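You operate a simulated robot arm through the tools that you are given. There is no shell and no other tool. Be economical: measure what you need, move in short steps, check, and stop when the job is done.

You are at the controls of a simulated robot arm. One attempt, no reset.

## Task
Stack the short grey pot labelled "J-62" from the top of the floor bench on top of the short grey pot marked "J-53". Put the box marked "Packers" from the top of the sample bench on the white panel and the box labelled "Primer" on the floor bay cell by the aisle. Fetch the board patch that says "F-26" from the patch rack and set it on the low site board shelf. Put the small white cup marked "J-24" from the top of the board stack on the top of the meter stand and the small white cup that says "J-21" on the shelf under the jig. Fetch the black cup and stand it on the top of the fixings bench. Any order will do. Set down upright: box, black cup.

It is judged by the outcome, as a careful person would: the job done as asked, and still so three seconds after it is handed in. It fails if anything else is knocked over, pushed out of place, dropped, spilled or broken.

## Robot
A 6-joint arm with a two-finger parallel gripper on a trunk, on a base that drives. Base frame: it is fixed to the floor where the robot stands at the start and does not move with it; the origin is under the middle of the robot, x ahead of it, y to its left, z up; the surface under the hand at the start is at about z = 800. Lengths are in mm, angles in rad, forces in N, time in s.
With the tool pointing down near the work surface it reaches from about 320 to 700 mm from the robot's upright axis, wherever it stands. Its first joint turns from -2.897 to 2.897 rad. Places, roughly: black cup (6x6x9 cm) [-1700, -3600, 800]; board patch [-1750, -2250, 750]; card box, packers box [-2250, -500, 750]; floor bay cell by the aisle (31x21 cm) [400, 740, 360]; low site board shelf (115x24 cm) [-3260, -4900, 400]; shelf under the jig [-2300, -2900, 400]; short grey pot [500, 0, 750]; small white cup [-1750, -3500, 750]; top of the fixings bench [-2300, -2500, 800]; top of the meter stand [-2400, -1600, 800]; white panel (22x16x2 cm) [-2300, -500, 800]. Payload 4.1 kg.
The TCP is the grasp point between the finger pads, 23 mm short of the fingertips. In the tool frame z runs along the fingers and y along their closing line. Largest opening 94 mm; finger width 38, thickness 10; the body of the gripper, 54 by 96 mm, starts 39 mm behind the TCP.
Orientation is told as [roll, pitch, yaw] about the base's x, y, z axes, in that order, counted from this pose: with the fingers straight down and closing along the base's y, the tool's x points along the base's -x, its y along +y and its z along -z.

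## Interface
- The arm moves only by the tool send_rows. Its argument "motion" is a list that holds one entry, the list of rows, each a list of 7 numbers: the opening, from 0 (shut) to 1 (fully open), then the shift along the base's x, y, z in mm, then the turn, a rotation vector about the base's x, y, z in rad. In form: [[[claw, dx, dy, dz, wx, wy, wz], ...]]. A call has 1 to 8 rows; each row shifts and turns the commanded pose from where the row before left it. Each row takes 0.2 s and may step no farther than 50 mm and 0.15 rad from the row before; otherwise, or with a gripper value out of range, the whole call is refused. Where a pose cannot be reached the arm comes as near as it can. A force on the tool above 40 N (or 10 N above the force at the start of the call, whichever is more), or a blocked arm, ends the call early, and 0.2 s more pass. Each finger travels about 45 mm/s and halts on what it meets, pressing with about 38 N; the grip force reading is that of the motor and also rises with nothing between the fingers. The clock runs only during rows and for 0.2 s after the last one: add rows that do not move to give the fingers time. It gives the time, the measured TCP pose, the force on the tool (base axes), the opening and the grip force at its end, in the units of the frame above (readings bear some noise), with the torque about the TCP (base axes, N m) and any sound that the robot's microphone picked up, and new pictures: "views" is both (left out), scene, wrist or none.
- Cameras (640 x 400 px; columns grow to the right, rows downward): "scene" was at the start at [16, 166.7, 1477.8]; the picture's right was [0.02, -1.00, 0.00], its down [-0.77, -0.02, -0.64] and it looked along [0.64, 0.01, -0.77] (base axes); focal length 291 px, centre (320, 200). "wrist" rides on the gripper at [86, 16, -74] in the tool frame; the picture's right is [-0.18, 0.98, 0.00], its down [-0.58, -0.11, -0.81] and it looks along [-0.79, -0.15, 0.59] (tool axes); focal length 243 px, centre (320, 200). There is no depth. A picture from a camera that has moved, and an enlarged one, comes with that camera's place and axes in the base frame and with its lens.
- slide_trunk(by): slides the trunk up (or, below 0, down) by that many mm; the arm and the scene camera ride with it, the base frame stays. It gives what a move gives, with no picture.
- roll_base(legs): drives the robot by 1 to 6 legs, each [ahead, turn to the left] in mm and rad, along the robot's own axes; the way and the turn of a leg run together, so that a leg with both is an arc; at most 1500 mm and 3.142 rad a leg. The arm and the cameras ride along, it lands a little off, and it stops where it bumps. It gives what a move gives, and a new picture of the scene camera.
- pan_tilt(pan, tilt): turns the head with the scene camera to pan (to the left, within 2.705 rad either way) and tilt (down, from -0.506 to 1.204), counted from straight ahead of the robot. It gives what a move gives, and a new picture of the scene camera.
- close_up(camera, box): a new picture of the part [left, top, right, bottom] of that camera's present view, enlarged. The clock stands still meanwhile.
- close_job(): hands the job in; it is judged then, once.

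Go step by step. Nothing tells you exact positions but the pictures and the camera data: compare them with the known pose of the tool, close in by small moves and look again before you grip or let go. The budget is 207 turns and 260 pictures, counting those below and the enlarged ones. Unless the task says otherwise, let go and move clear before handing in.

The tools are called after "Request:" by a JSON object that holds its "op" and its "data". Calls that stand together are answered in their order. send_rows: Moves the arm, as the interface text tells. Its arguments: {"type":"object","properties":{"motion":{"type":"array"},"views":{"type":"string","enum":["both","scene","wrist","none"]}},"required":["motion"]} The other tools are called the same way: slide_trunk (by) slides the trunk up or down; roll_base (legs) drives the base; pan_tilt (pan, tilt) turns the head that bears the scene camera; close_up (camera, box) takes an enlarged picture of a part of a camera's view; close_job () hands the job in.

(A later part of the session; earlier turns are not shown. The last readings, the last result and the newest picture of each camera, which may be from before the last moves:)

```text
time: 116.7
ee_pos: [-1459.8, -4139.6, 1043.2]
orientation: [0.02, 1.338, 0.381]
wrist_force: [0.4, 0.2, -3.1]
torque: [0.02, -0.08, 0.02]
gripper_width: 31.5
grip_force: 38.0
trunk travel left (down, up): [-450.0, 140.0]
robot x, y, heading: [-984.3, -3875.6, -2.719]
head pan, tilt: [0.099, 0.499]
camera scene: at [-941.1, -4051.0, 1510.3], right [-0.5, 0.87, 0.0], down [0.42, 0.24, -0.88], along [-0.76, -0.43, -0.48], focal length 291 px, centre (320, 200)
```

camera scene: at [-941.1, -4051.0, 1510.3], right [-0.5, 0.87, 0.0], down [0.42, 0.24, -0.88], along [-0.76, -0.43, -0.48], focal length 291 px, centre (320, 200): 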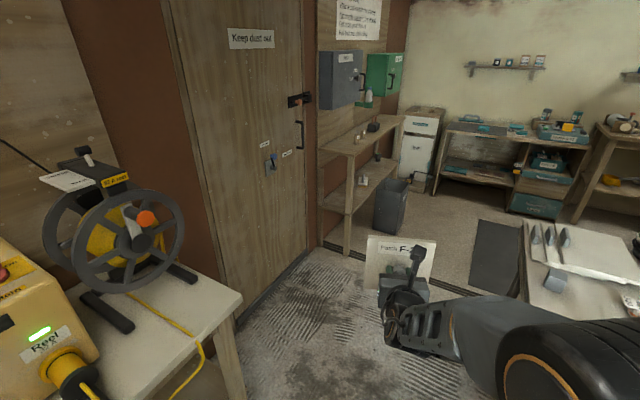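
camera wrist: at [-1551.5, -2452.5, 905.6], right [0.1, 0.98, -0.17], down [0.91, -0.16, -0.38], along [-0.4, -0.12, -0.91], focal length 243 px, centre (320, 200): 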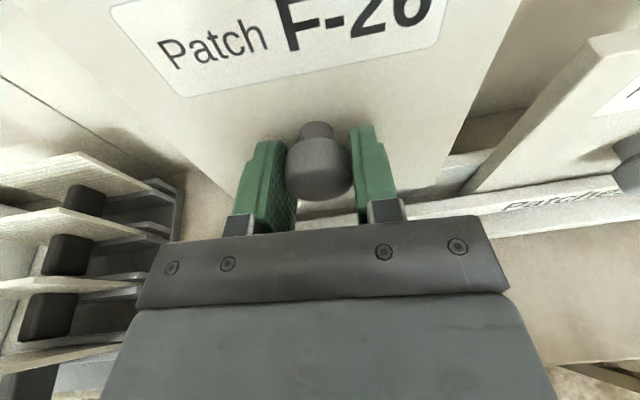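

The way is clear; the shelf's left front foot is near [-2705, -4806], with a bin in front of its middle. I drive on to about [-2760, -4200].

Request:
{"op": "roll_base", "data": {"legs": [[786, 0], [0, -0.423], [1060, 0]]}}

Request:
{"op": "pan_tilt", "data": {"pan": 1.3, "tilt": 0.6}}

```text
time: 127.1
ee_pos: [-3290.8, -4229.9, 1043.4]
orientation: [0.021, 1.339, -0.039]
wrist_force: [0.7, 0.2, -2.2]
torque: [0.03, -0.08, 0.01]
gripper_width: 31.5
grip_force: 37.8
trunk travel left (down, up): [-450.0, 140.0]
robot x, y, heading: [-2749.2, -4183.0, 3.143]
head pan, tilt: [0.099, 0.499]
camera scene: at [-2781.5, -4360.5, 1510.3], right [-0.1, 1.0, 0.0], down [0.48, 0.05, -0.88], along [-0.87, -0.08, -0.48], focal length 291 px, centre (320, 200)
```

scene: 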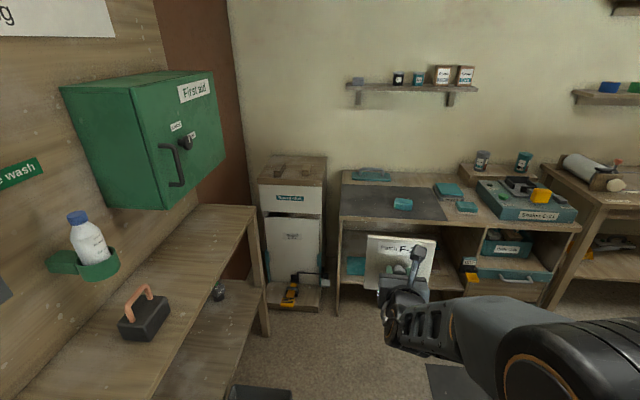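

```text
time: 128.5
ee_pos: [-3292.0, -4229.6, 1042.6]
orientation: [0.022, 1.339, -0.04]
wrist_force: [0.0, 0.4, -2.1]
torque: [0.01, -0.07, 0.0]
gripper_width: 31.3
grip_force: 38.4
trunk travel left (down, up): [-450.0, 140.0]
robot x, y, heading: [-2746.2, -4183.1, 3.139]
head pan, tilt: [1.3, 0.6]
camera scene: at [-2714.8, -4436.8, 1501.2], right [-0.96, 0.27, 0.0], down [0.15, 0.54, -0.83], along [-0.22, -0.79, -0.56], focal length 291 px, centre (320, 200)
```

scene: 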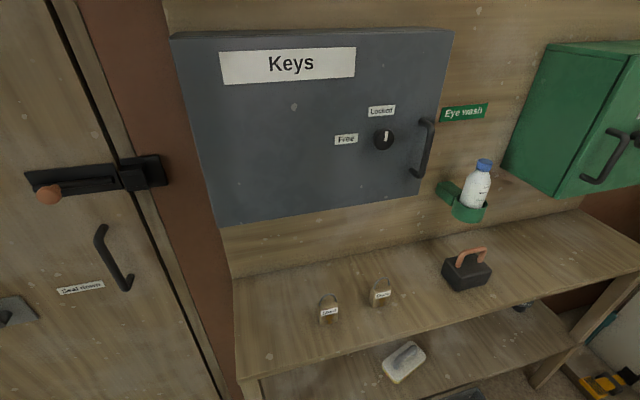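

I see the lower shelf under the board, free on its left part. Here in the open I first pitch the hand down so the patch lies flat beneath it, and draw it in.

Request:
{"op": "send_rows", "data": {"motion": [[[0, 10, 0, 0, 0, -0.14, 0], [0, 10, 0, 0, 0, -0.14, 0], [0, 10, 0, 0, 0, -0.14, 0], [0, 10, 0, 0, 0, -0.14, 0], [0, 10, 0, 0, 0, -0.14, 0], [0, 10, 0, 0, 0, -0.14, 0], [0, 10, 0, 0, 0, -0.14, 0], [0, 10, 0, 0, 0, -0.14, 0]]], "views": "none"}}

Request:
{"op": "send_rows", "data": {"motion": [[[0, 0, 20, 0, 0, -0.14, 0], [0, 0, 20, 0, 0, -0.079, 0], [0, 0, 0, 0, 0, 0, 0]]], "views": "none"}}

Request:
{"op": "roll_base", "data": {"legs": [[0, 1.571]]}}

Request:
{"op": "pan_tilt", "data": {"pan": 0.0, "tilt": 0.9}}

```text
time: 130.3
ee_pos: [-3217.7, -4224.8, 1042.7]
orientation: [0.085, 0.31, -0.01]
wrist_force: [-0.4, 0.1, -2.5]
torque: [-0.01, -0.06, -0.01]
gripper_width: 31.2
grip_force: 37.9
out of reach, approached as far as the arm can: row 4
trunk travel left (down, up): [-450.0, 140.0]
robot x, y, heading: [-2749.2, -4183.7, 3.137]
head pan, tilt: [1.3, 0.6]
```

```text
time: 131.1
ee_pos: [-3217.8, -4191.0, 1042.9]
orientation: [0.09, 0.095, -0.016]
wrist_force: [-0.2, -0.8, -2.4]
torque: [0.0, -0.02, 0.0]
gripper_width: 31.1
grip_force: 38.0
out of reach, approached as far as the arm can: row 2
trunk travel left (down, up): [-450.0, 140.0]
robot x, y, heading: [-2753.0, -4184.8, 3.142]
head pan, tilt: [1.3, 0.6]
```

```text
time: 135.3
ee_pos: [-2742.3, -4651.7, 1043.4]
orientation: [0.092, 0.095, 1.556]
wrist_force: [-0.6, -0.4, -2.1]
torque: [0.04, 0.02, -0.01]
gripper_width: 31.4
grip_force: 38.1
trunk travel left (down, up): [-450.0, 140.0]
robot x, y, heading: [-2749.9, -4183.7, -1.573]
head pan, tilt: [1.3, 0.6]
camera scene: at [-2498.5, -4149.3, 1501.2], right [-0.27, -0.96, 0.0], down [-0.54, 0.15, -0.82], along [0.79, -0.22, -0.57], focal length 291 px, centre (320, 200)
```

scene: 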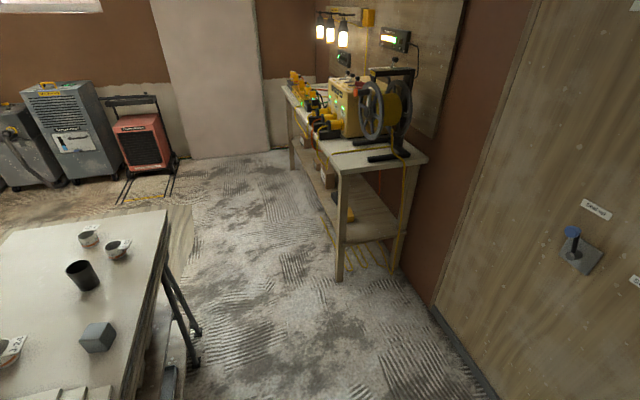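

```text
time: 136.8
ee_pos: [-2742.6, -4651.7, 1042.7]
orientation: [0.092, 0.096, 1.556]
wrist_force: [-0.5, -0.3, -2.0]
torque: [0.04, 0.02, -0.01]
gripper_width: 31.5
grip_force: 38.2
trunk travel left (down, up): [-450.0, 140.0]
robot x, y, heading: [-2751.2, -4181.1, -1.571]
head pan, tilt: [0.0, 0.901]
camera scene: at [-2583.8, -4201.0, 1476.4], right [-1.0, 0.0, 0.0], down [0.0, 0.78, -0.62], along [0.0, -0.62, -0.78], focal length 291 px, centre (320, 200)
```

scene: 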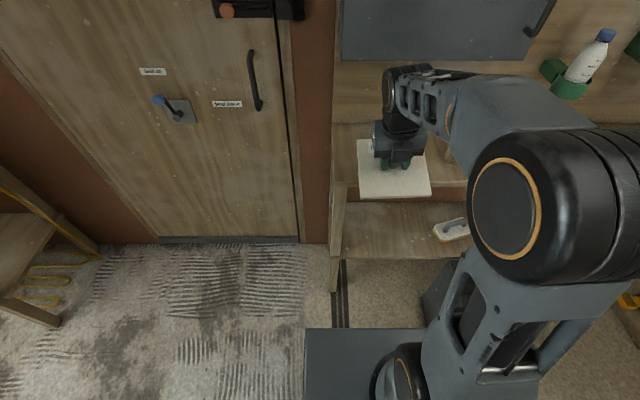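

I can see the free left part of the lower shelf, and a bin close to the robot's right. I draw the hand in, then sidestep the base left to about [-2640, -4300].

Request:
{"op": "send_rows", "data": {"motion": [[[0, 0, 30, 0, 0.05, -0.03, 0], [0, 0, 30, 0, 0.05, -0.03, 0], [0, 0, 20, 0, 0.06, -0.03, 0], [0, 0, 0, 0, 0, 0, 0]]], "views": "wrist"}}

Request:
{"op": "roll_base", "data": {"legs": [[0, 0.746], [162, 0], [0, -0.746]]}}

```text
time: 137.8
ee_pos: [-2713.9, -4569.1, 1041.7]
orientation: [0.008, -0.065, 1.55]
wrist_force: [0.4, 0.1, -3.0]
torque: [-0.04, 0.02, 0.01]
gripper_width: 31.5
grip_force: 38.0
out of reach, approached as far as the arm can: row 1, 2, 3
trunk travel left (down, up): [-450.0, 140.0]
robot x, y, heading: [-2748.0, -4184.3, -1.575]
head pan, tilt: [0.0, 0.901]
camera wrist: at [-2731.2, -4658.8, 1110.9], right [-0.98, 0.2, 0.02], down [0.13, 0.53, 0.84], along [0.16, 0.83, -0.54], focal length 243 px, centre (320, 200)
```

wrist: 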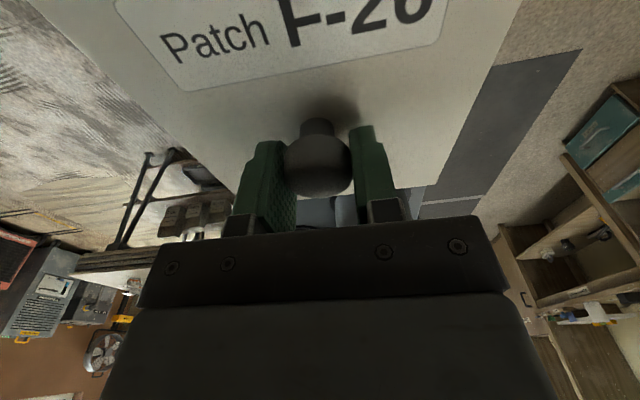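

```text
time: 143.2
ee_pos: [-2594.1, -4682.5, 1041.6]
orientation: [0.01, -0.063, 1.57]
wrist_force: [0.0, -0.6, -2.2]
torque: [0.02, -0.02, 0.0]
gripper_width: 31.3
grip_force: 37.9
trunk travel left (down, up): [-450.0, 140.0]
robot x, y, heading: [-2641.4, -4295.1, -1.553]
head pan, tilt: [0.0, 0.901]
camera scene: at [-2473.1, -4311.8, 1476.4], right [-1.0, -0.02, 0.0], down [-0.02, 0.78, -0.62], along [0.01, -0.62, -0.78], focal length 291 px, centre (320, 200)
```

scene: 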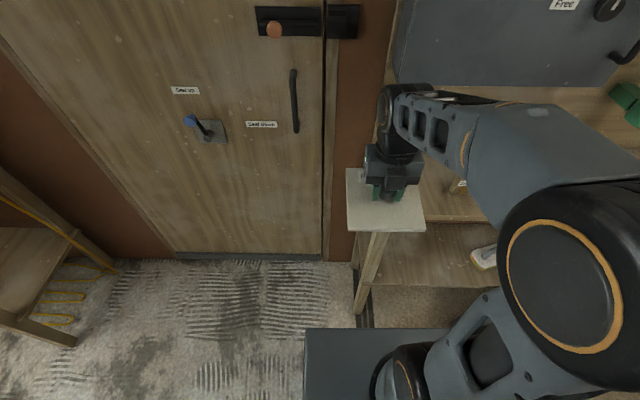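

The patch is level. I lower the trunk fully, keeping in front of the upper shelf.

Request:
{"op": "slide_trunk", "data": {"by": -450}}

Request:
{"op": "send_rows", "data": {"motion": [[[0, -40, 0, -20, 0, 0, 0], [0, -40, 0, -20, 0, 0, 0], [0, -40, 0, -20, 0, 0, 0], [0, -40, 0, -20, 0, 0, 0], [0, -40, 0, -20, 0, 0, 0], [0, -40, 0, -10, 0, 0, 0], [0, 0, 0, 0, 0, 0, 0]]], "views": "both"}}

```text
refused: -450 is not a number from -400 to 400
```

```text
time: 144.8
ee_pos: [-2618.4, -4667.0, 912.8]
orientation: [0.038, -0.06, 1.554]
wrist_force: [0.1, 0.4, -1.6]
torque: [0.01, -0.01, 0.01]
gripper_width: 31.3
grip_force: 37.6
out of reach, approached as far as the arm can: row 1, 2, 3, 4, 5, 6
trunk travel left (down, up): [-450.0, 140.0]
robot x, y, heading: [-2641.6, -4301.0, -1.552]
head pan, tilt: [0.0, 0.901]
camera scene: at [-2473.0, -4311.8, 1476.4], right [-1.0, -0.02, 0.0], down [-0.02, 0.78, -0.62], along [0.01, -0.62, -0.78], focal length 291 px, centre (320, 200)
camera wrist: at [-2633.4, -4756.0, 984.0], right [-0.98, 0.2, 0.05], down [0.15, 0.53, 0.84], along [0.14, 0.83, -0.55], focal length 243 px, centre (320, 200)
```

scene: 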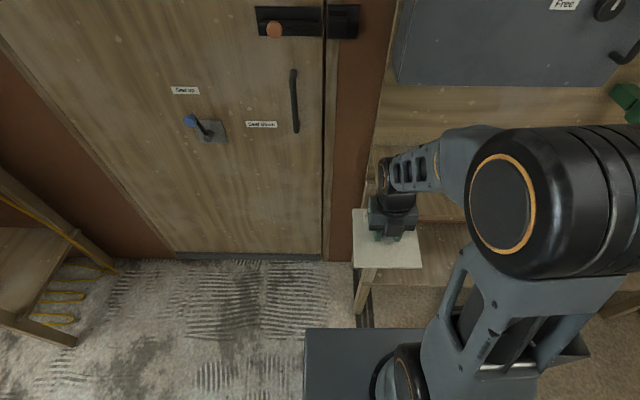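
wrist: 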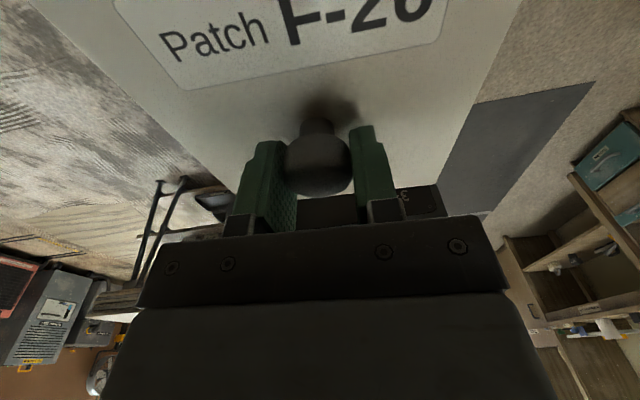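

The wrist is at its turn limit for that sideways move. The patch is square, so I turn the hand back by a quarter turn, which frees the wrist, then lower the trunk.

Request:
{"op": "send_rows", "data": {"motion": [[[0, 0, 0, 0, 0, 0, -0.145], [0, 0, 0, 0, 0, 0, -0.145], [0, 0, 0, 0, 0, 0, -0.145], [0, 0, 0, 0, 0, 0, -0.145], [0, 0, 0, 0, 0, 0, -0.145], [0, 0, 0, 0, 0, 0, -0.145], [0, 0, 0, 0, 0, 0, -0.145], [0, 0, 0, 0, 0, 0, -0.145]]], "views": "none"}}

Request:
{"op": "send_rows", "data": {"motion": [[[0, 0, 0, 0, 0, 0, -0.145], [0, 0, 0, 0, 0, 0, -0.145], [0, 0, 0, 0, 0, 0, -0.1], [0, -30, 0, 0, 0, 0, 0], [0, -40, 0, 0, 0, 0, 0], [0, -40, 0, 0, 0, 0, 0], [0, 0, 0, 0, 0, 0, 0]]], "views": "none"}}

Request:
{"op": "slide_trunk", "data": {"by": -390}}

Request:
{"op": "pan_tilt", "data": {"pan": -0.2, "tilt": 0.8}}

```text
time: 146.6
ee_pos: [-2619.5, -4664.9, 915.9]
orientation: [0.01, -0.065, 0.407]
wrist_force: [0.0, -0.5, -2.6]
torque: [0.0, -0.01, 0.0]
gripper_width: 31.2
grip_force: 37.6
trunk travel left (down, up): [-450.0, 140.0]
robot x, y, heading: [-2638.8, -4298.7, -1.548]
head pan, tilt: [0.0, 0.901]
```

```text
time: 148.2
ee_pos: [-2728.5, -4664.4, 914.6]
orientation: [0.009, -0.064, 0.02]
wrist_force: [-0.4, -0.3, -3.2]
torque: [0.02, -0.01, -0.02]
gripper_width: 31.5
grip_force: 38.0
trunk travel left (down, up): [-450.0, 140.0]
robot x, y, heading: [-2641.2, -4298.6, -1.553]
head pan, tilt: [0.0, 0.901]
```

```text
time: 152.0
ee_pos: [-2727.6, -4664.8, 523.1]
orientation: [0.009, -0.065, 0.02]
wrist_force: [1.2, 0.2, -1.7]
torque: [-0.02, -0.01, -0.02]
gripper_width: 31.1
grip_force: 37.9
trunk travel left (down, up): [-60.0, 530.0]
robot x, y, heading: [-2638.2, -4297.8, -1.549]
head pan, tilt: [0.0, 0.901]
```

```text
time: 152.7
ee_pos: [-2728.7, -4665.0, 524.3]
orientation: [0.009, -0.065, 0.021]
wrist_force: [-0.5, 0.3, -2.1]
torque: [-0.03, 0.01, 0.01]
gripper_width: 31.5
grip_force: 38.6
trunk travel left (down, up): [-60.0, 530.0]
robot x, y, heading: [-2639.5, -4295.0, -1.552]
head pan, tilt: [-0.201, 0.799]
camera scene: at [-2489.1, -4315.6, 1094.3], right [-0.98, 0.18, 0.0], down [0.13, 0.71, -0.7], along [-0.13, -0.69, -0.72], focal length 291 px, centre (320, 200)
```

scene: 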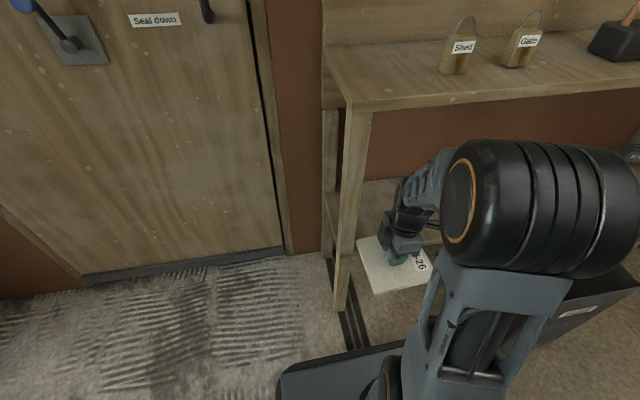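

The upper shelf turns out at z ≈ 855 and flush with the lower one (front y ≈ -4745). I shift right and slide the patch in over the lower shelf.

Request:
{"op": "send_rows", "data": {"motion": [[[0, -45, 0, 0, 0, 0, 0], [0, -45, 0, -15, 0, 0, 0], [0, -32, 0, -30, 0, 0, 0], [0, 0, -40, 0, 0, 0, 0], [0, 0, -45, 0, 0, 0, 0], [0, 0, -45, 0, 0, 0, 0], [0, 0, -35, 0, 0, 0, 0], [0, 0, 0, 0, 0, 0, 0]]], "views": "both"}}

```text
time: 154.5
ee_pos: [-2850.4, -4830.7, 480.1]
orientation: [0.01, -0.066, 0.02]
wrist_force: [-0.5, 0.1, -2.2]
torque: [0.03, -0.03, -0.03]
gripper_width: 31.2
grip_force: 38.1
trunk travel left (down, up): [-60.0, 530.0]
robot x, y, heading: [-2640.8, -4299.9, -1.555]
head pan, tilt: [-0.201, 0.799]
camera scene: at [-2489.2, -4315.6, 1094.4], right [-0.98, 0.18, 0.0], down [0.13, 0.71, -0.7], along [-0.13, -0.69, -0.72], focal length 291 px, centre (320, 200)
camera wrist: at [-2940.9, -4816.2, 548.3], right [0.16, 0.99, 0.02], down [0.53, -0.11, 0.84], along [0.83, -0.13, -0.54], focal length 243 px, centre (320, 200)
```

scene: 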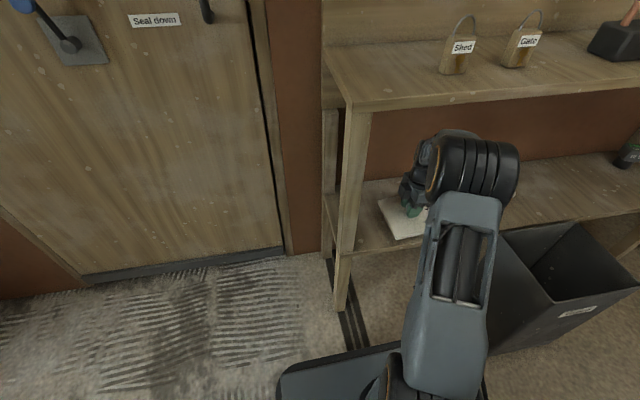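
wrist: 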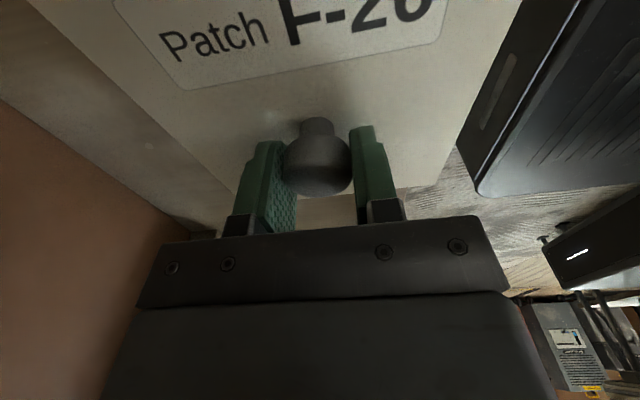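

The patch is inside, over the lower shelf. I lower until contact.

Request:
{"op": "send_rows", "data": {"motion": [[[0, 0, 0, -10, 0, 0, 0], [0, 0, 0, -10, 0, 0, 0], [0, 0, 0, -8, 0, 0, 0], [0, 0, 0, 0, 0, 0, 0]]], "views": "none"}}

Request:
{"op": "close_up", "data": {"camera": "scene", "box": [330, 160, 470, 270]}}

```text
time: 155.5
ee_pos: [-2849.8, -4828.5, 449.4]
orientation: [0.01, -0.065, 0.021]
wrist_force: [-0.7, 0.9, -2.0]
torque: [0.0, -0.04, 0.02]
gripper_width: 31.4
grip_force: 37.8
trunk travel left (down, up): [-60.0, 530.0]
robot x, y, heading: [-2638.4, -4301.2, -1.553]
head pan, tilt: [-0.201, 0.799]
```

```text
3.64 times, centred on (400, 215) of scene
camera zoom: at [-2489.2, -4315.7, 1094.4], right [-0.98, 0.18, 0.0], down [0.13, 0.71, -0.7], along [-0.13, -0.69, -0.72], focal length 1057 px, centre (29, 146)
```

zoom: 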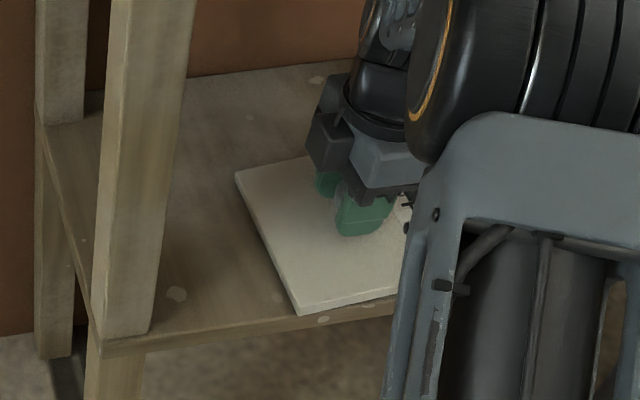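

It's close to the shelf's front edge, so I go 25 mm deeper, then down to contact.

Request:
{"op": "send_rows", "data": {"motion": [[[0, 0, -25, 0, 0, 0, 0], [0, 0, 0, -5, 0, 0, 0], [0, 0, 0, -4, 0, 0, 0], [0, 0, 0, 0, 0, 0, 0]]], "views": "none"}}

Request:
{"op": "send_rows", "data": {"motion": [[[0, 0, 0, -3, 0, 0, 0], [0, 0, 0, -2, 0, 0, 0], [0, 0, 0, 0, 0, 0, 0]]], "views": "none"}}

```text
time: 156.5
ee_pos: [-2849.1, -4855.0, 442.8]
orientation: [0.008, -0.064, 0.02]
wrist_force: [-5.6, 0.2, 13.2]
torque: [-0.3, -0.82, -0.05]
gripper_width: 31.5
grip_force: 38.0
trunk travel left (down, up): [-60.0, 530.0]
robot x, y, heading: [-2639.7, -4295.2, -1.551]
head pan, tilt: [-0.201, 0.799]
```

```text
time: 157.3
ee_pos: [-2849.1, -4854.2, 439.1]
orientation: [0.004, -0.063, 0.02]
wrist_force: [-4.9, 4.1, 25.8]
torque: [-0.24, -0.31, -0.05]
gripper_width: 31.3
grip_force: 37.9
trunk travel left (down, up): [-60.0, 530.0]
robot x, y, heading: [-2640.8, -4295.9, -1.548]
head pan, tilt: [-0.201, 0.799]
```

Solid contact. I open, then lift straight up off the knob.

Request:
{"op": "send_rows", "data": {"motion": [[[0.3, 0, 0, 1, 0, 0, 0], [0.6, 0, 0, 0, 0, 0, 0], [0.6, 0, 0, 0, 0, 0, 0], [0.6, 0, 0, 0, 0, 0, 0], [0.6, 0, 0, 20, 0, 0, 0], [0.6, 0, 0, 30, 0, 0, 0], [0.6, 0, 0, 0, 0, 0, 0]]], "views": "wrist"}}

Request:
{"op": "close_up", "data": {"camera": "scene", "box": [330, 160, 470, 270]}}

```text
time: 158.9
ee_pos: [-2852.3, -4853.4, 488.1]
orientation: [0.01, -0.065, 0.02]
wrist_force: [0.3, -0.3, -0.6]
torque: [-0.01, -0.02, 0.02]
gripper_width: 56.5
grip_force: 0.0
trunk travel left (down, up): [-60.0, 530.0]
robot x, y, heading: [-2639.6, -4301.6, -1.549]
head pan, tilt: [-0.201, 0.799]
camera wrist: at [-2943.3, -4839.4, 556.0], right [0.16, 0.99, 0.02], down [0.53, -0.11, 0.84], along [0.83, -0.13, -0.54], focal length 243 px, centre (320, 200)
```

wrist: 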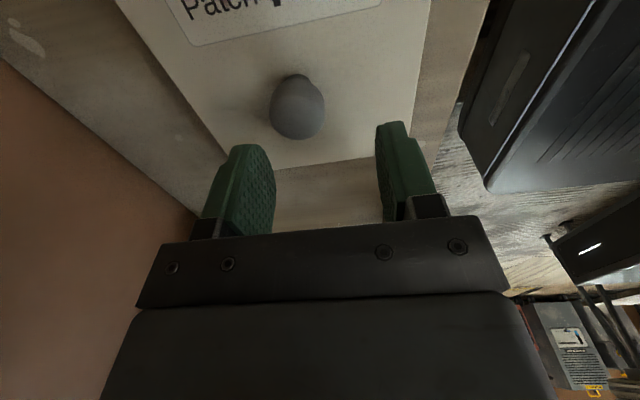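

```text
3.64 times, centred on (400, 215) of scene
camera zoom: at [-2489.2, -4315.6, 1094.3], right [-0.98, 0.18, 0.0], down [0.13, 0.71, -0.7], along [-0.13, -0.69, -0.72], focal length 1057 px, centre (29, 146)
```

zoom: 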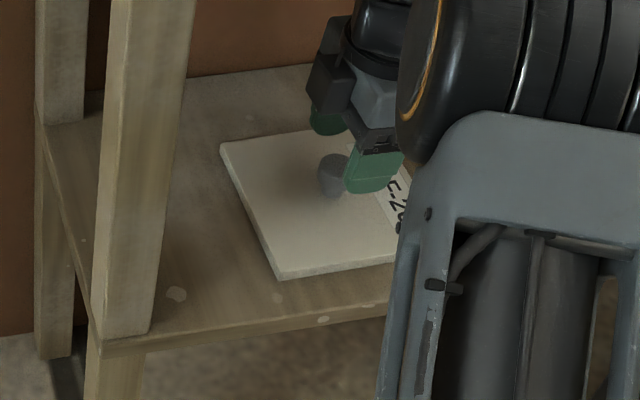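

The patch lies flat on the low shelf. I withdraw, raise the trunk, and drive to the end of the board stack to see the cups.

Request:
{"op": "send_rows", "data": {"motion": [[[0.6, 0, 45, 10, 0, 0, 0], [0.6, 0, 45, 0, 0, 0, 0], [0.6, 0, 45, 0, 0, 0, 0], [0.6, 20, 40, 0, 0, 0, 0], [0.6, 40, 10, 0, 0, 0, 0], [0.6, 40, 0, 0, 0, 0, 0], [0.6, 40, 0, 0, 0, 0, 0], [0.6, 0, 0, 0, 0, 0, 0]]], "views": "none"}}

Request:
{"op": "slide_trunk", "data": {"by": 390}}

Request:
{"op": "roll_base", "data": {"legs": [[-130, 0], [0, 1.55], [960, 0], [0, 1.571]]}}

Request:
{"op": "pan_tilt", "data": {"pan": 0.0, "tilt": 0.8}}

```text
time: 160.7
ee_pos: [-2710.1, -4669.4, 497.6]
orientation: [0.008, -0.066, 0.018]
wrist_force: [1.0, 0.1, 0.5]
torque: [-0.02, 0.01, 0.0]
gripper_width: 56.6
grip_force: 0.1
trunk travel left (down, up): [-60.0, 530.0]
robot x, y, heading: [-2640.5, -4298.0, -1.554]
head pan, tilt: [-0.201, 0.799]
```

```text
time: 164.5
ee_pos: [-2711.0, -4670.3, 887.6]
orientation: [0.01, -0.064, 0.02]
wrist_force: [0.0, 0.2, -0.3]
torque: [0.0, -0.01, -0.03]
gripper_width: 56.5
grip_force: 0.0
trunk travel left (down, up): [-450.0, 140.0]
robot x, y, heading: [-2639.5, -4302.7, -1.55]
head pan, tilt: [-0.201, 0.799]
```

```text
time: 177.7
ee_pos: [-1623.9, -3841.9, 885.4]
orientation: [0.009, -0.064, 3.106]
wrist_force: [0.2, 0.2, 0.0]
torque: [-0.01, -0.02, 0.01]
gripper_width: 56.5
grip_force: 0.0
trunk travel left (down, up): [-450.0, 140.0]
robot x, y, heading: [-1713.6, -4209.3, 1.536]
head pan, tilt: [-0.201, 0.799]
camera scene: at [-1865.3, -4186.7, 1484.3], right [0.97, -0.23, 0.0], down [-0.17, -0.7, -0.7], along [0.16, 0.68, -0.72], focal length 291 px, centre (320, 200)
```

scene: 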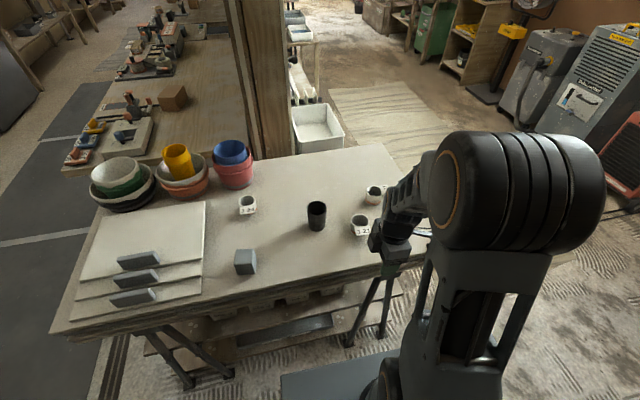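

```text
time: 178.4
ee_pos: [-1623.5, -3842.7, 887.1]
orientation: [0.009, -0.065, 3.106]
wrist_force: [0.5, -0.8, 0.0]
torque: [-0.04, 0.0, 0.04]
gripper_width: 56.4
grip_force: 0.1
trunk travel left (down, up): [-450.0, 140.0]
robot x, y, heading: [-1713.9, -4210.7, 1.53]
head pan, tilt: [0.0, 0.799]
camera scene: at [-1881.2, -4184.5, 1484.3], right [1.0, -0.04, 0.0], down [-0.03, -0.72, -0.7], along [0.03, 0.7, -0.72], focal length 291 px, centre (320, 200)
```

scene: 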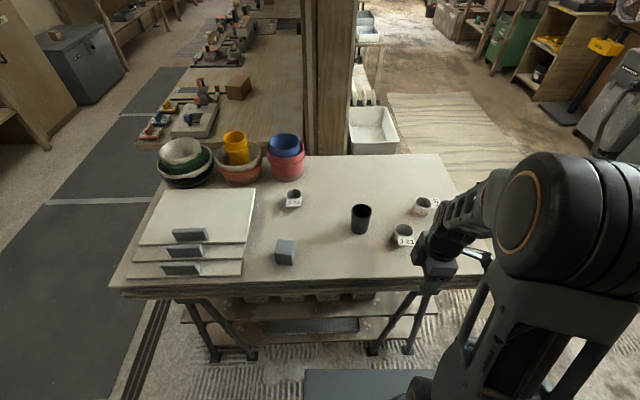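

Request:
{"op": "close_up", "data": {"camera": "scene", "box": [260, 170, 460, 290]}}

Request:
{"op": "close_up", "data": {"camera": "scene", "box": [100, 0, 340, 150]}}

```text
3.20 times, centred on (360, 230) of scene
camera zoom: at [-1881.2, -4184.5, 1484.3], right [1.0, -0.04, 0.0], down [-0.03, -0.72, -0.7], along [0.03, 0.7, -0.72], focal length 930 px, centre (192, 104)
```

zoom: 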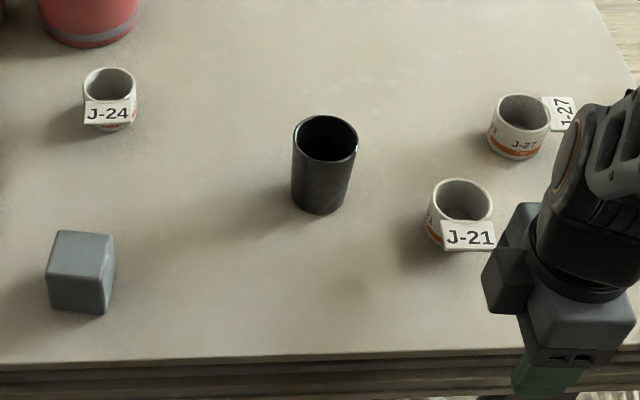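

```text
2.67 times, centred on (220, 75) of scene
camera zoom: at [-1881.2, -4184.5, 1484.3], right [1.0, -0.04, 0.0], down [-0.03, -0.72, -0.7], along [0.03, 0.7, -0.72], focal length 775 px, centre (587, 533)
```

zoom: 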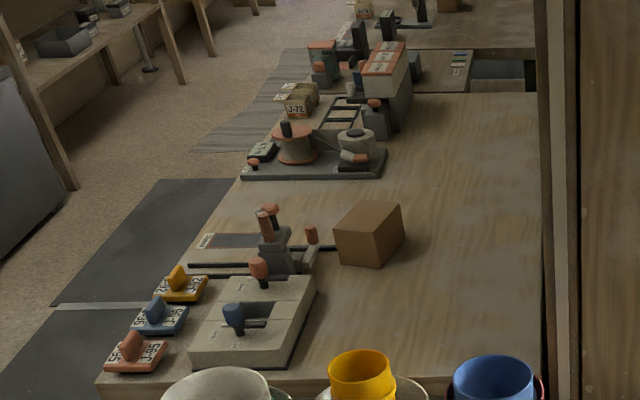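

J-24 is on the left, J-21 on the right, the black cup between. Their label tabs face the robot, so I turn the hand to close along x, level it, and move above J-21.

Request:
{"op": "send_rows", "data": {"motion": [[[0.9, 0, 0, 20, 0, -0.065, 0], [0.9, 0, 0, 20, 0, 0, -0.145], [0.9, 0, 0, 20, 0, 0, -0.145], [0.9, 0, 0, 0, 0, 0, -0.145], [0.9, 0, 0, 0, 0, 0, -0.145], [0.9, 0, 0, 0, 0, 0, -0.145], [0.9, 0, 0, 0, 0, 0, -0.145], [0.9, 0, 0, 0, 0, 0, -0.145]]], "views": "none"}}

Request:
{"op": "send_rows", "data": {"motion": [[[0.9, 0, 30, 0, 0, 0, -0.145], [0.9, 0, 30, 0, 0, 0, -0.145], [0.9, 0, 30, 0, 0, 0, -0.145], [0.9, 0, 30, 0, 0, 0, -0.1], [0.9, 0, 20, -20, 0, 0, 0], [0.9, 0, 0, 0, 0, 0, 0]]], "views": "wrist"}}

```text
time: 180.2
ee_pos: [-1622.5, -3842.1, 946.3]
orientation: [0.006, 0.001, 2.088]
wrist_force: [0.2, 0.8, -0.1]
torque: [-0.02, 0.02, -0.01]
gripper_width: 84.7
grip_force: 0.0
trunk travel left (down, up): [-450.0, 140.0]
robot x, y, heading: [-1717.3, -4213.2, 1.531]
head pan, tilt: [0.0, 0.799]
```

```text
time: 181.6
ee_pos: [-1624.2, -3703.6, 926.2]
orientation: [0.006, 0.0, 1.556]
wrist_force: [-0.4, 0.4, -0.2]
torque: [-0.02, 0.01, 0.0]
gripper_width: 84.4
grip_force: 0.0
trunk travel left (down, up): [-450.0, 140.0]
robot x, y, heading: [-1715.5, -4209.3, 1.538]
head pan, tilt: [0.0, 0.799]
camera wrist: at [-1640.1, -3789.0, 1001.0], right [-0.98, 0.2, 0.01], down [0.12, 0.58, 0.81], along [0.16, 0.79, -0.59], focal length 243 px, centre (320, 200)
```

wrist: 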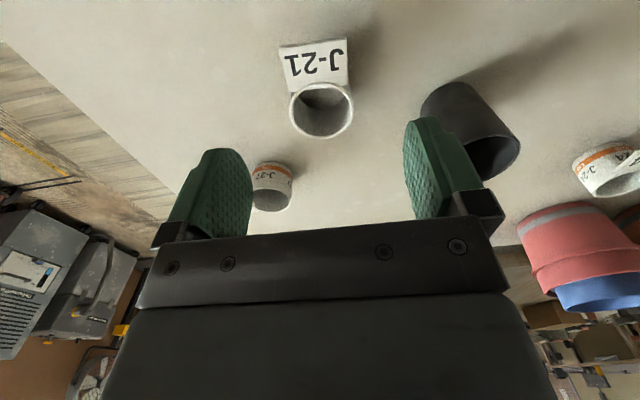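

J-21's rim is near [-1622, -3688, 845]. I align above it and lower partway.

Request:
{"op": "send_rows", "data": {"motion": [[[0.9, 2, 12, -20, 0, 0, 0], [0.9, 0, 0, -25, 0, 0, 0], [0.9, 0, 0, 0, 0, 0, 0]]], "views": "wrist"}}

```text
time: 182.4
ee_pos: [-1621.9, -3688.3, 879.4]
orientation: [0.007, -0.001, 1.556]
wrist_force: [-1.2, 0.3, -0.5]
torque: [0.02, 0.01, 0.0]
gripper_width: 84.6
grip_force: 0.1
trunk travel left (down, up): [-450.0, 140.0]
robot x, y, heading: [-1717.1, -4207.6, 1.532]
head pan, tilt: [0.0, 0.799]
camera wrist: at [-1639.5, -3774.7, 953.9], right [-0.98, 0.2, 0.01], down [0.12, 0.58, 0.81], along [0.16, 0.79, -0.59], focal length 243 px, centre (320, 200)
```

wrist: 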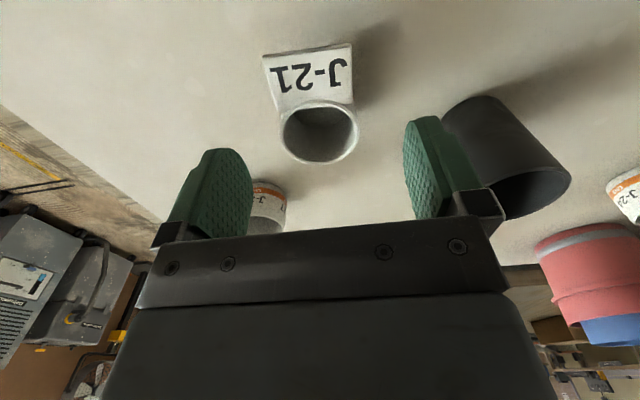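

Views agree better on the rim at about [-1618, -3671, 820]. I shift forward and come lower for another look.

Request:
{"op": "send_rows", "data": {"motion": [[[0.9, 3, 16, -15, 0, 0, 0], [0.9, 0, 0, -20, 0, 0, 0], [0.9, 0, 0, 0, 0, 0, 0]]], "views": "wrist"}}

Request:
{"op": "close_up", "data": {"camera": "scene", "box": [340, 170, 460, 270]}}

```text
time: 183.2
ee_pos: [-1619.9, -3673.6, 844.0]
orientation: [0.007, -0.001, 1.557]
wrist_force: [0.0, 0.6, 0.1]
torque: [-0.04, -0.02, -0.01]
gripper_width: 84.3
grip_force: 0.0
trunk travel left (down, up): [-450.0, 140.0]
robot x, y, heading: [-1718.3, -4208.8, 1.535]
head pan, tilt: [0.0, 0.799]
camera wrist: at [-1636.4, -3759.7, 919.6], right [-0.98, 0.2, 0.01], down [0.12, 0.58, 0.81], along [0.16, 0.79, -0.59], focal length 243 px, centre (320, 200)
```

wrist: 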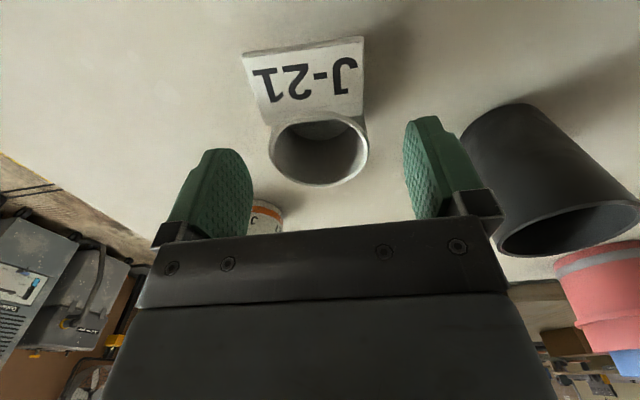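

```text
4.00 times, centred on (400, 220) of scene
camera zoom: at [-1881.2, -4184.4, 1484.3], right [1.0, -0.04, 0.0], down [-0.03, -0.72, -0.7], along [0.03, 0.7, -0.72], focal length 1163 px, centre (0, 120)
```

zoom: 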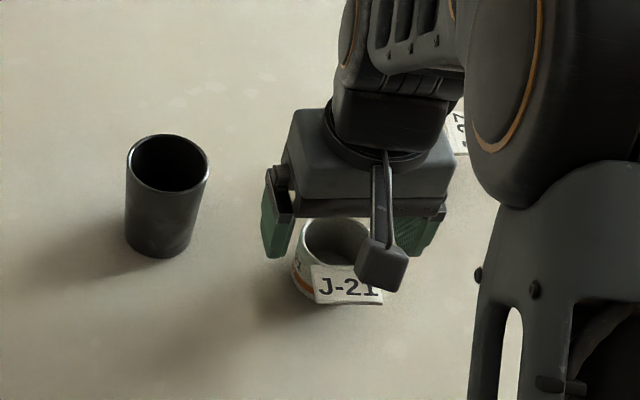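

The rim is at about [-1619, -3675, 824]. I lower to grip height and close.

Request:
{"op": "send_rows", "data": {"motion": [[[0.9, 0, -1, -15, 0, 0, 0], [0.9, 0, 0, -12, 0, 0, 0], [0.9, 0, 0, -6, 0, 0, 0], [0.5, 0, 0, 0, 0, 0, 0], [0, 0, 0, 0, 0, 0, 0], [0, 0, 0, 0, 0, 0, 0], [0, 0, 0, 0, 0, 0, 0], [0, 0, 0, 0, 0, 0, 0]]], "views": "wrist"}}

```text
time: 185.0
ee_pos: [-1619.2, -3675.8, 813.4]
orientation: [0.006, 0.002, 1.558]
wrist_force: [0.7, 0.1, -0.2]
torque: [-0.01, 0.02, 0.0]
gripper_width: 50.3
grip_force: 37.8
trunk travel left (down, up): [-450.0, 140.0]
robot x, y, heading: [-1715.9, -4208.0, 1.535]
head pan, tilt: [0.0, 0.799]
camera wrist: at [-1636.3, -3760.6, 888.7], right [-0.98, 0.2, 0.01], down [0.12, 0.58, 0.81], along [0.16, 0.79, -0.59], focal length 243 px, centre (320, 200)
```

wrist: 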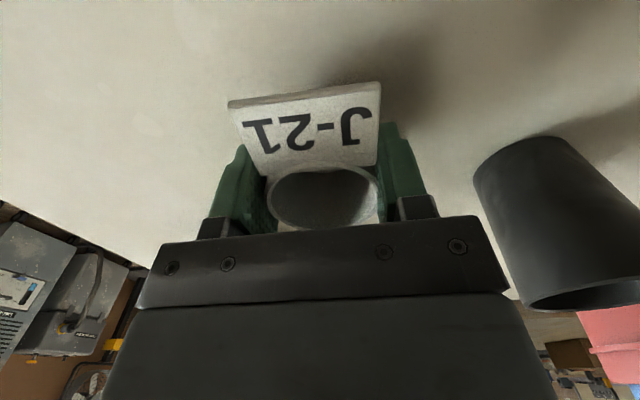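

J-21 is held. I lift, draw in, and drive round into the far aisle to find the jig.

Request:
{"op": "send_rows", "data": {"motion": [[[0, 0, 0, 25, 0, 0, 0], [0, 0, 0, 45, 0, 0, 0], [0, 0, 0, 45, 0, 0, 0], [0, -10, -30, 35, 0, 0, 0], [0, -20, -45, 0, 0, 0, 0], [0, -20, -45, 0, 0, 0, 0], [0, -20, -20, 0, 0, 0, 0], [0, 0, 0, 0, 0, 0, 0]]], "views": "none"}}

Request:
{"op": "roll_base", "data": {"legs": [[0, 1.607], [1200, 0], [0, -1.571]]}}

Request:
{"op": "pan_tilt", "data": {"pan": -0.5, "tilt": 0.5}}

```text
time: 186.8
ee_pos: [-1690.0, -3814.1, 964.2]
orientation: [0.006, -0.001, 1.554]
wrist_force: [-0.1, 1.2, 0.3]
torque: [0.01, -0.01, -0.02]
gripper_width: 50.3
grip_force: 38.0
trunk travel left (down, up): [-450.0, 140.0]
robot x, y, heading: [-1711.9, -4212.2, 1.53]
head pan, tilt: [0.0, 0.799]
```

```text
time: 200.6
ee_pos: [-2902.5, -3825.9, 963.3]
orientation: [0.007, 0.001, 1.619]
wrist_force: [-0.4, -1.0, -0.3]
torque: [0.01, -0.03, 0.01]
gripper_width: 49.9
grip_force: 38.0
trunk travel left (down, up): [-450.0, 140.0]
robot x, y, heading: [-2903.2, -4223.6, 1.594]
head pan, tilt: [0.0, 0.799]
camera scene: at [-3069.6, -4209.0, 1484.3], right [1.0, 0.03, 0.0], down [0.02, -0.72, -0.7], along [-0.02, 0.7, -0.72], focal length 291 px, centre (320, 200)
```

scene: 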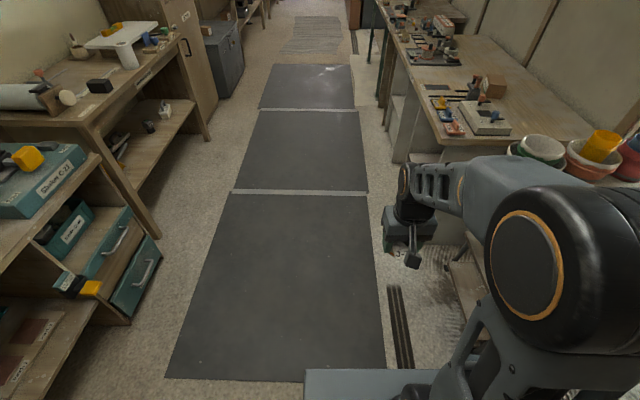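

```text
time: 201.5
ee_pos: [-2902.3, -3824.8, 963.3]
orientation: [0.008, 0.0, 1.617]
wrist_force: [0.2, 1.1, -0.3]
torque: [-0.01, 0.0, -0.02]
gripper_width: 50.1
grip_force: 38.4
trunk travel left (down, up): [-450.0, 140.0]
robot x, y, heading: [-2900.3, -4222.0, 1.595]
head pan, tilt: [-0.499, 0.499]
camera scene: at [-3026.1, -4208.5, 1510.3], right [0.89, -0.45, 0.0], down [-0.22, -0.43, -0.88], along [0.4, 0.78, -0.48], focal length 291 px, centre (320, 200)
```

scene: 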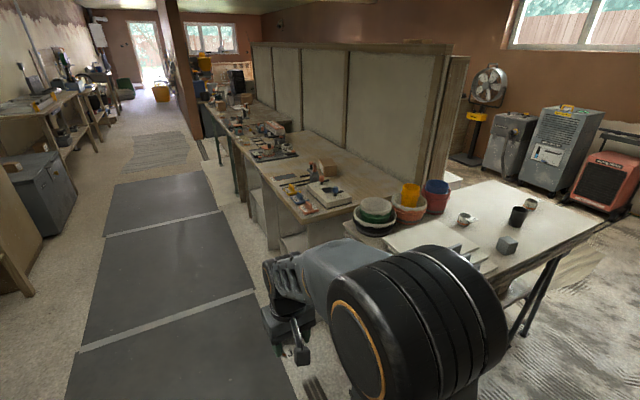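

The far bench front edge is about x = -2600. I raise the trunk for clearance and drive up the aisle to y ≈ -3050, then look sideways at the bench.

Request:
{"op": "slide_trunk", "data": {"by": 130}}

Request:
{"op": "pan_tilt", "data": {"pan": -1.4, "tilt": 0.7}}

Request:
{"op": "roll_base", "data": {"legs": [[0, 0.03], [1150, 0]]}}

```text
time: 203.1
ee_pos: [-2901.7, -3827.0, 1093.8]
orientation: [0.008, -0.001, 1.62]
wrist_force: [-1.2, -0.2, -0.6]
torque: [0.0, -0.02, -0.01]
gripper_width: 50.1
grip_force: 37.2
trunk travel left (down, up): [-580.0, 10.0]
robot x, y, heading: [-2903.2, -4225.3, 1.598]
head pan, tilt: [-0.499, 0.499]
```

```text
time: 204.3
ee_pos: [-2901.8, -3827.2, 1093.9]
orientation: [0.007, -0.001, 1.62]
wrist_force: [0.3, -0.1, -0.5]
torque: [0.02, 0.02, 0.0]
gripper_width: 50.2
grip_force: 38.0
trunk travel left (down, up): [-580.0, 10.0]
robot x, y, heading: [-2903.5, -4226.1, 1.596]
head pan, tilt: [-1.4, 0.7]
camera scene: at [-2984.1, -4272.8, 1622.6], right [0.2, -0.98, 0.0], down [-0.63, -0.13, -0.77], along [0.75, 0.15, -0.64], focal length 291 px, centre (320, 200)
```

scene: 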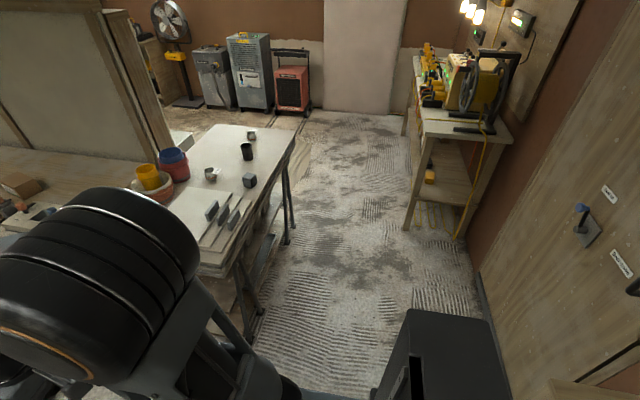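

```text
time: 210.7
ee_pos: [-2947.7, -2643.5, 1094.2]
orientation: [0.006, 0.001, 1.613]
wrist_force: [0.8, -0.1, -0.7]
torque: [-0.01, 0.0, -0.02]
gripper_width: 49.8
grip_force: 38.1
trunk travel left (down, up): [-580.0, 10.0]
robot x, y, heading: [-2947.6, -3039.2, 1.592]
head pan, tilt: [-1.4, 0.7]
camera scene: at [-3031.4, -3088.1, 1622.6], right [0.19, -0.98, 0.0], down [-0.63, -0.12, -0.76], along [0.75, 0.15, -0.64], focal length 291 px, centre (320, 200)
```

scene: 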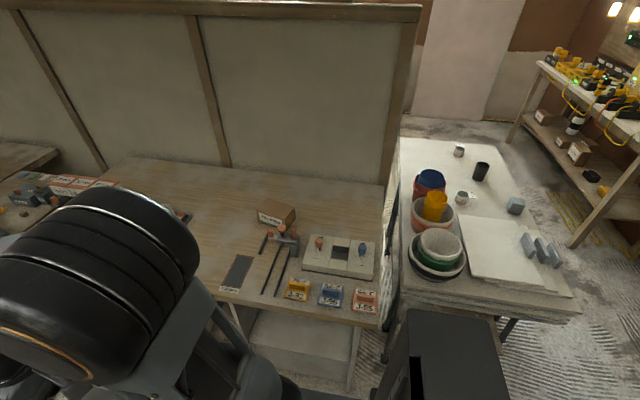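

I see a jig with coloured blocks, a cardboard box, and a shelf below. I zoom in.

Request:
{"op": "close_up", "data": {"camera": "scene", "box": [200, 180, 400, 390]}}

Request:
{"op": "pan_tilt", "data": {"pan": -0.9, "tilt": 0.7}}

```text
1.90 times, centred on (300, 285) of scene
camera zoom: at [-3031.4, -3088.1, 1622.6], right [0.19, -0.98, 0.0], down [-0.63, -0.12, -0.76], along [0.75, 0.15, -0.64], focal length 554 px, centre (358, 38)
```

zoom: 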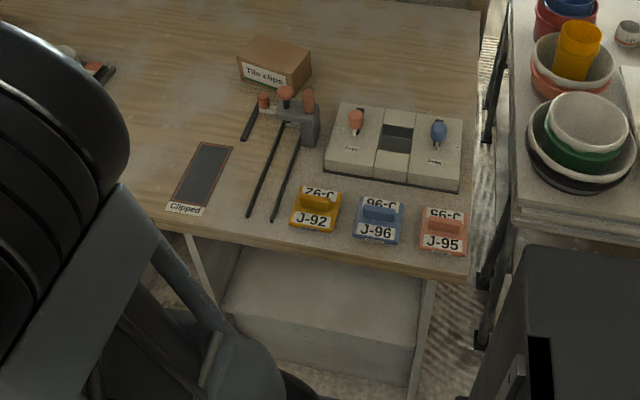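

```text
time: 211.6
ee_pos: [-2947.0, -2642.2, 1095.0]
orientation: [0.008, 0.0, 1.614]
wrist_force: [-0.1, 0.2, -0.5]
torque: [0.02, 0.01, -0.06]
gripper_width: 50.3
grip_force: 38.1
trunk travel left (down, up): [-580.0, 10.0]
robot x, y, heading: [-2949.6, -3041.5, 1.59]
head pan, tilt: [-0.901, 0.7]
camera scene: at [-3049.4, -3050.5, 1622.6], right [0.64, -0.77, 0.0], down [-0.5, -0.41, -0.76], along [0.59, 0.49, -0.64], focal length 291 px, centre (320, 200)
```

scene: 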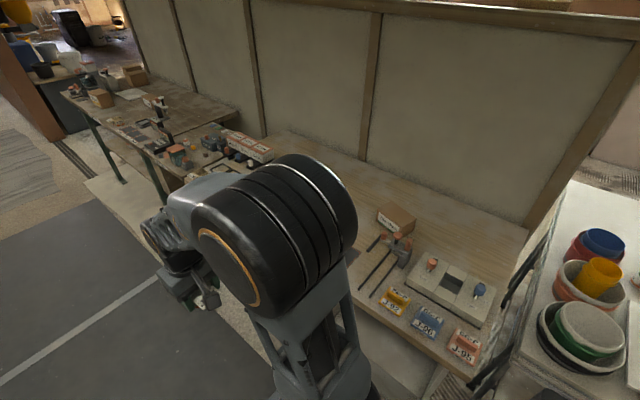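

The shelf under the jig spans y ≈ -3120 to -2690 at z ≈ 400, front edge x ≈ -2555. I place the robot at about [-3105, -2910], facing it.

Request:
{"op": "roll_base", "data": {"legs": [[0, 0.86], [204, 0], [0, -2.45]]}}

Request:
{"op": "pan_tilt", "data": {"pan": -0.1, "tilt": 0.8}}

```text
time: 221.3
ee_pos: [-2713.6, -2923.9, 1094.0]
orientation: [0.008, 0.002, 0.019]
wrist_force: [0.6, 0.1, -0.1]
torque: [-0.03, 0.01, 0.02]
gripper_width: 49.8
grip_force: 37.9
trunk travel left (down, up): [-580.0, 10.0]
robot x, y, heading: [-3111.1, -2915.2, -0.002]
head pan, tilt: [-0.901, 0.7]
camera scene: at [-3117.9, -2813.8, 1622.6], right [-0.78, -0.62, 0.0], down [-0.4, 0.51, -0.76], along [0.47, -0.6, -0.64], focal length 291 px, centre (320, 200)
```

scene: 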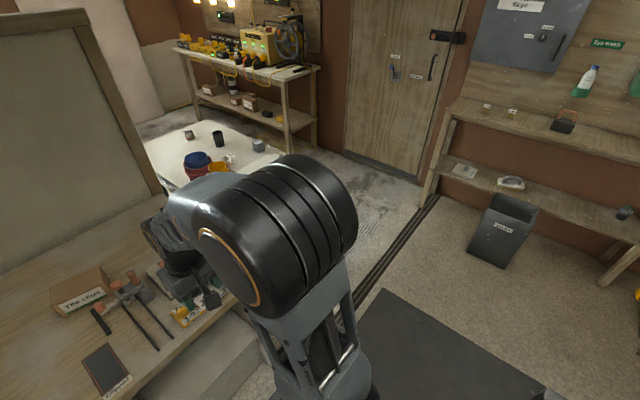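

```text
time: 222.5
ee_pos: [-2713.6, -2922.9, 1093.3]
orientation: [0.006, 0.0, 0.02]
wrist_force: [0.6, -0.3, -0.2]
torque: [0.0, -0.02, 0.0]
gripper_width: 50.1
grip_force: 37.9
trunk travel left (down, up): [-580.0, 10.0]
robot x, y, heading: [-3109.2, -2909.7, -0.005]
head pan, tilt: [-0.099, 0.799]
camera scene: at [-3090.3, -2755.4, 1614.4], right [-0.1, -0.99, 0.0], down [-0.71, 0.07, -0.7], along [0.69, -0.07, -0.72], focal length 291 px, centre (320, 200)
```

scene: 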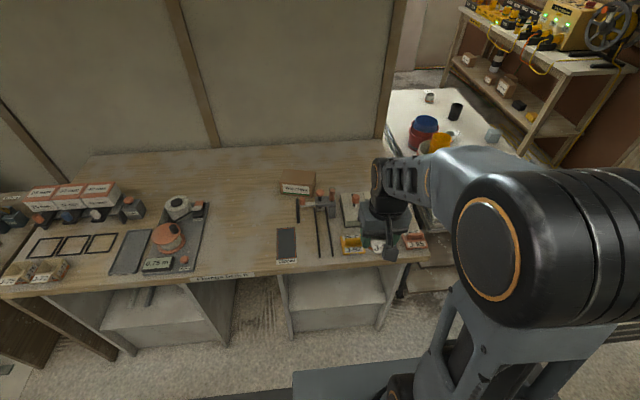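

Request:
{"op": "close_up", "data": {"camera": "scene", "box": [80, 160, 430, 370]}}

Request:
{"op": "slide_trunk", "data": {"by": -400}}

Request:
{"op": "pan_tilt", "data": {"pan": -0.1, "tilt": 0.7}}

```text
1.83 times, centred on (255, 265) of scene
camera zoom: at [-3090.3, -2755.4, 1614.4], right [-0.1, -0.99, 0.0], down [-0.71, 0.07, -0.7], along [0.69, -0.07, -0.72], focal length 532 px, centre (439, 81)
```

zoom: 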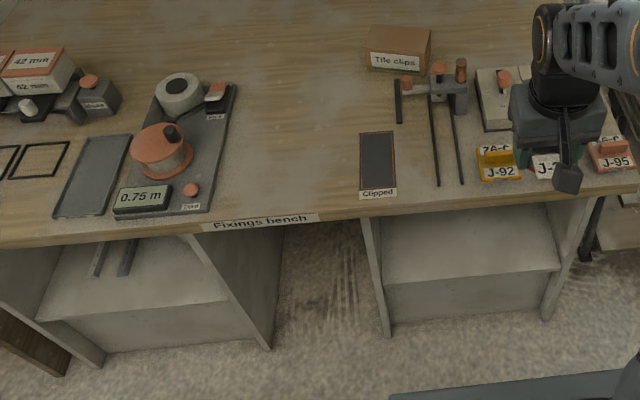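

```text
time: 226.3
ee_pos: [-2713.2, -2924.1, 694.0]
orientation: [0.007, 0.0, 0.02]
wrist_force: [0.5, 0.2, 0.8]
torque: [0.01, 0.01, 0.03]
gripper_width: 50.1
grip_force: 37.7
trunk travel left (down, up): [-180.0, 410.0]
robot x, y, heading: [-3111.3, -2912.4, -0.005]
head pan, tilt: [-0.099, 0.799]
```

```text
time: 227.0
ee_pos: [-2712.8, -2924.2, 693.6]
orientation: [0.008, 0.001, 0.021]
wrist_force: [0.0, 0.7, -1.1]
torque: [0.0, -0.02, -0.03]
gripper_width: 50.0
grip_force: 37.6
trunk travel left (down, up): [-180.0, 410.0]
robot x, y, heading: [-3108.4, -2911.4, -0.003]
head pan, tilt: [-0.099, 0.7]
camera scene: at [-3086.0, -2755.7, 1222.6], right [-0.1, -0.99, 0.0], down [-0.64, 0.06, -0.76], along [0.76, -0.08, -0.64], focal length 291 px, centre (320, 200)
```

scene: 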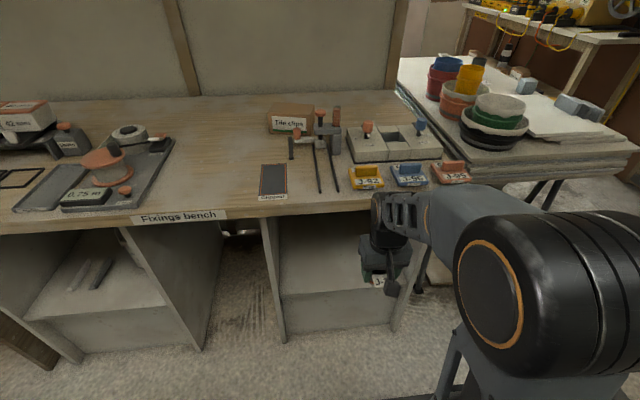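

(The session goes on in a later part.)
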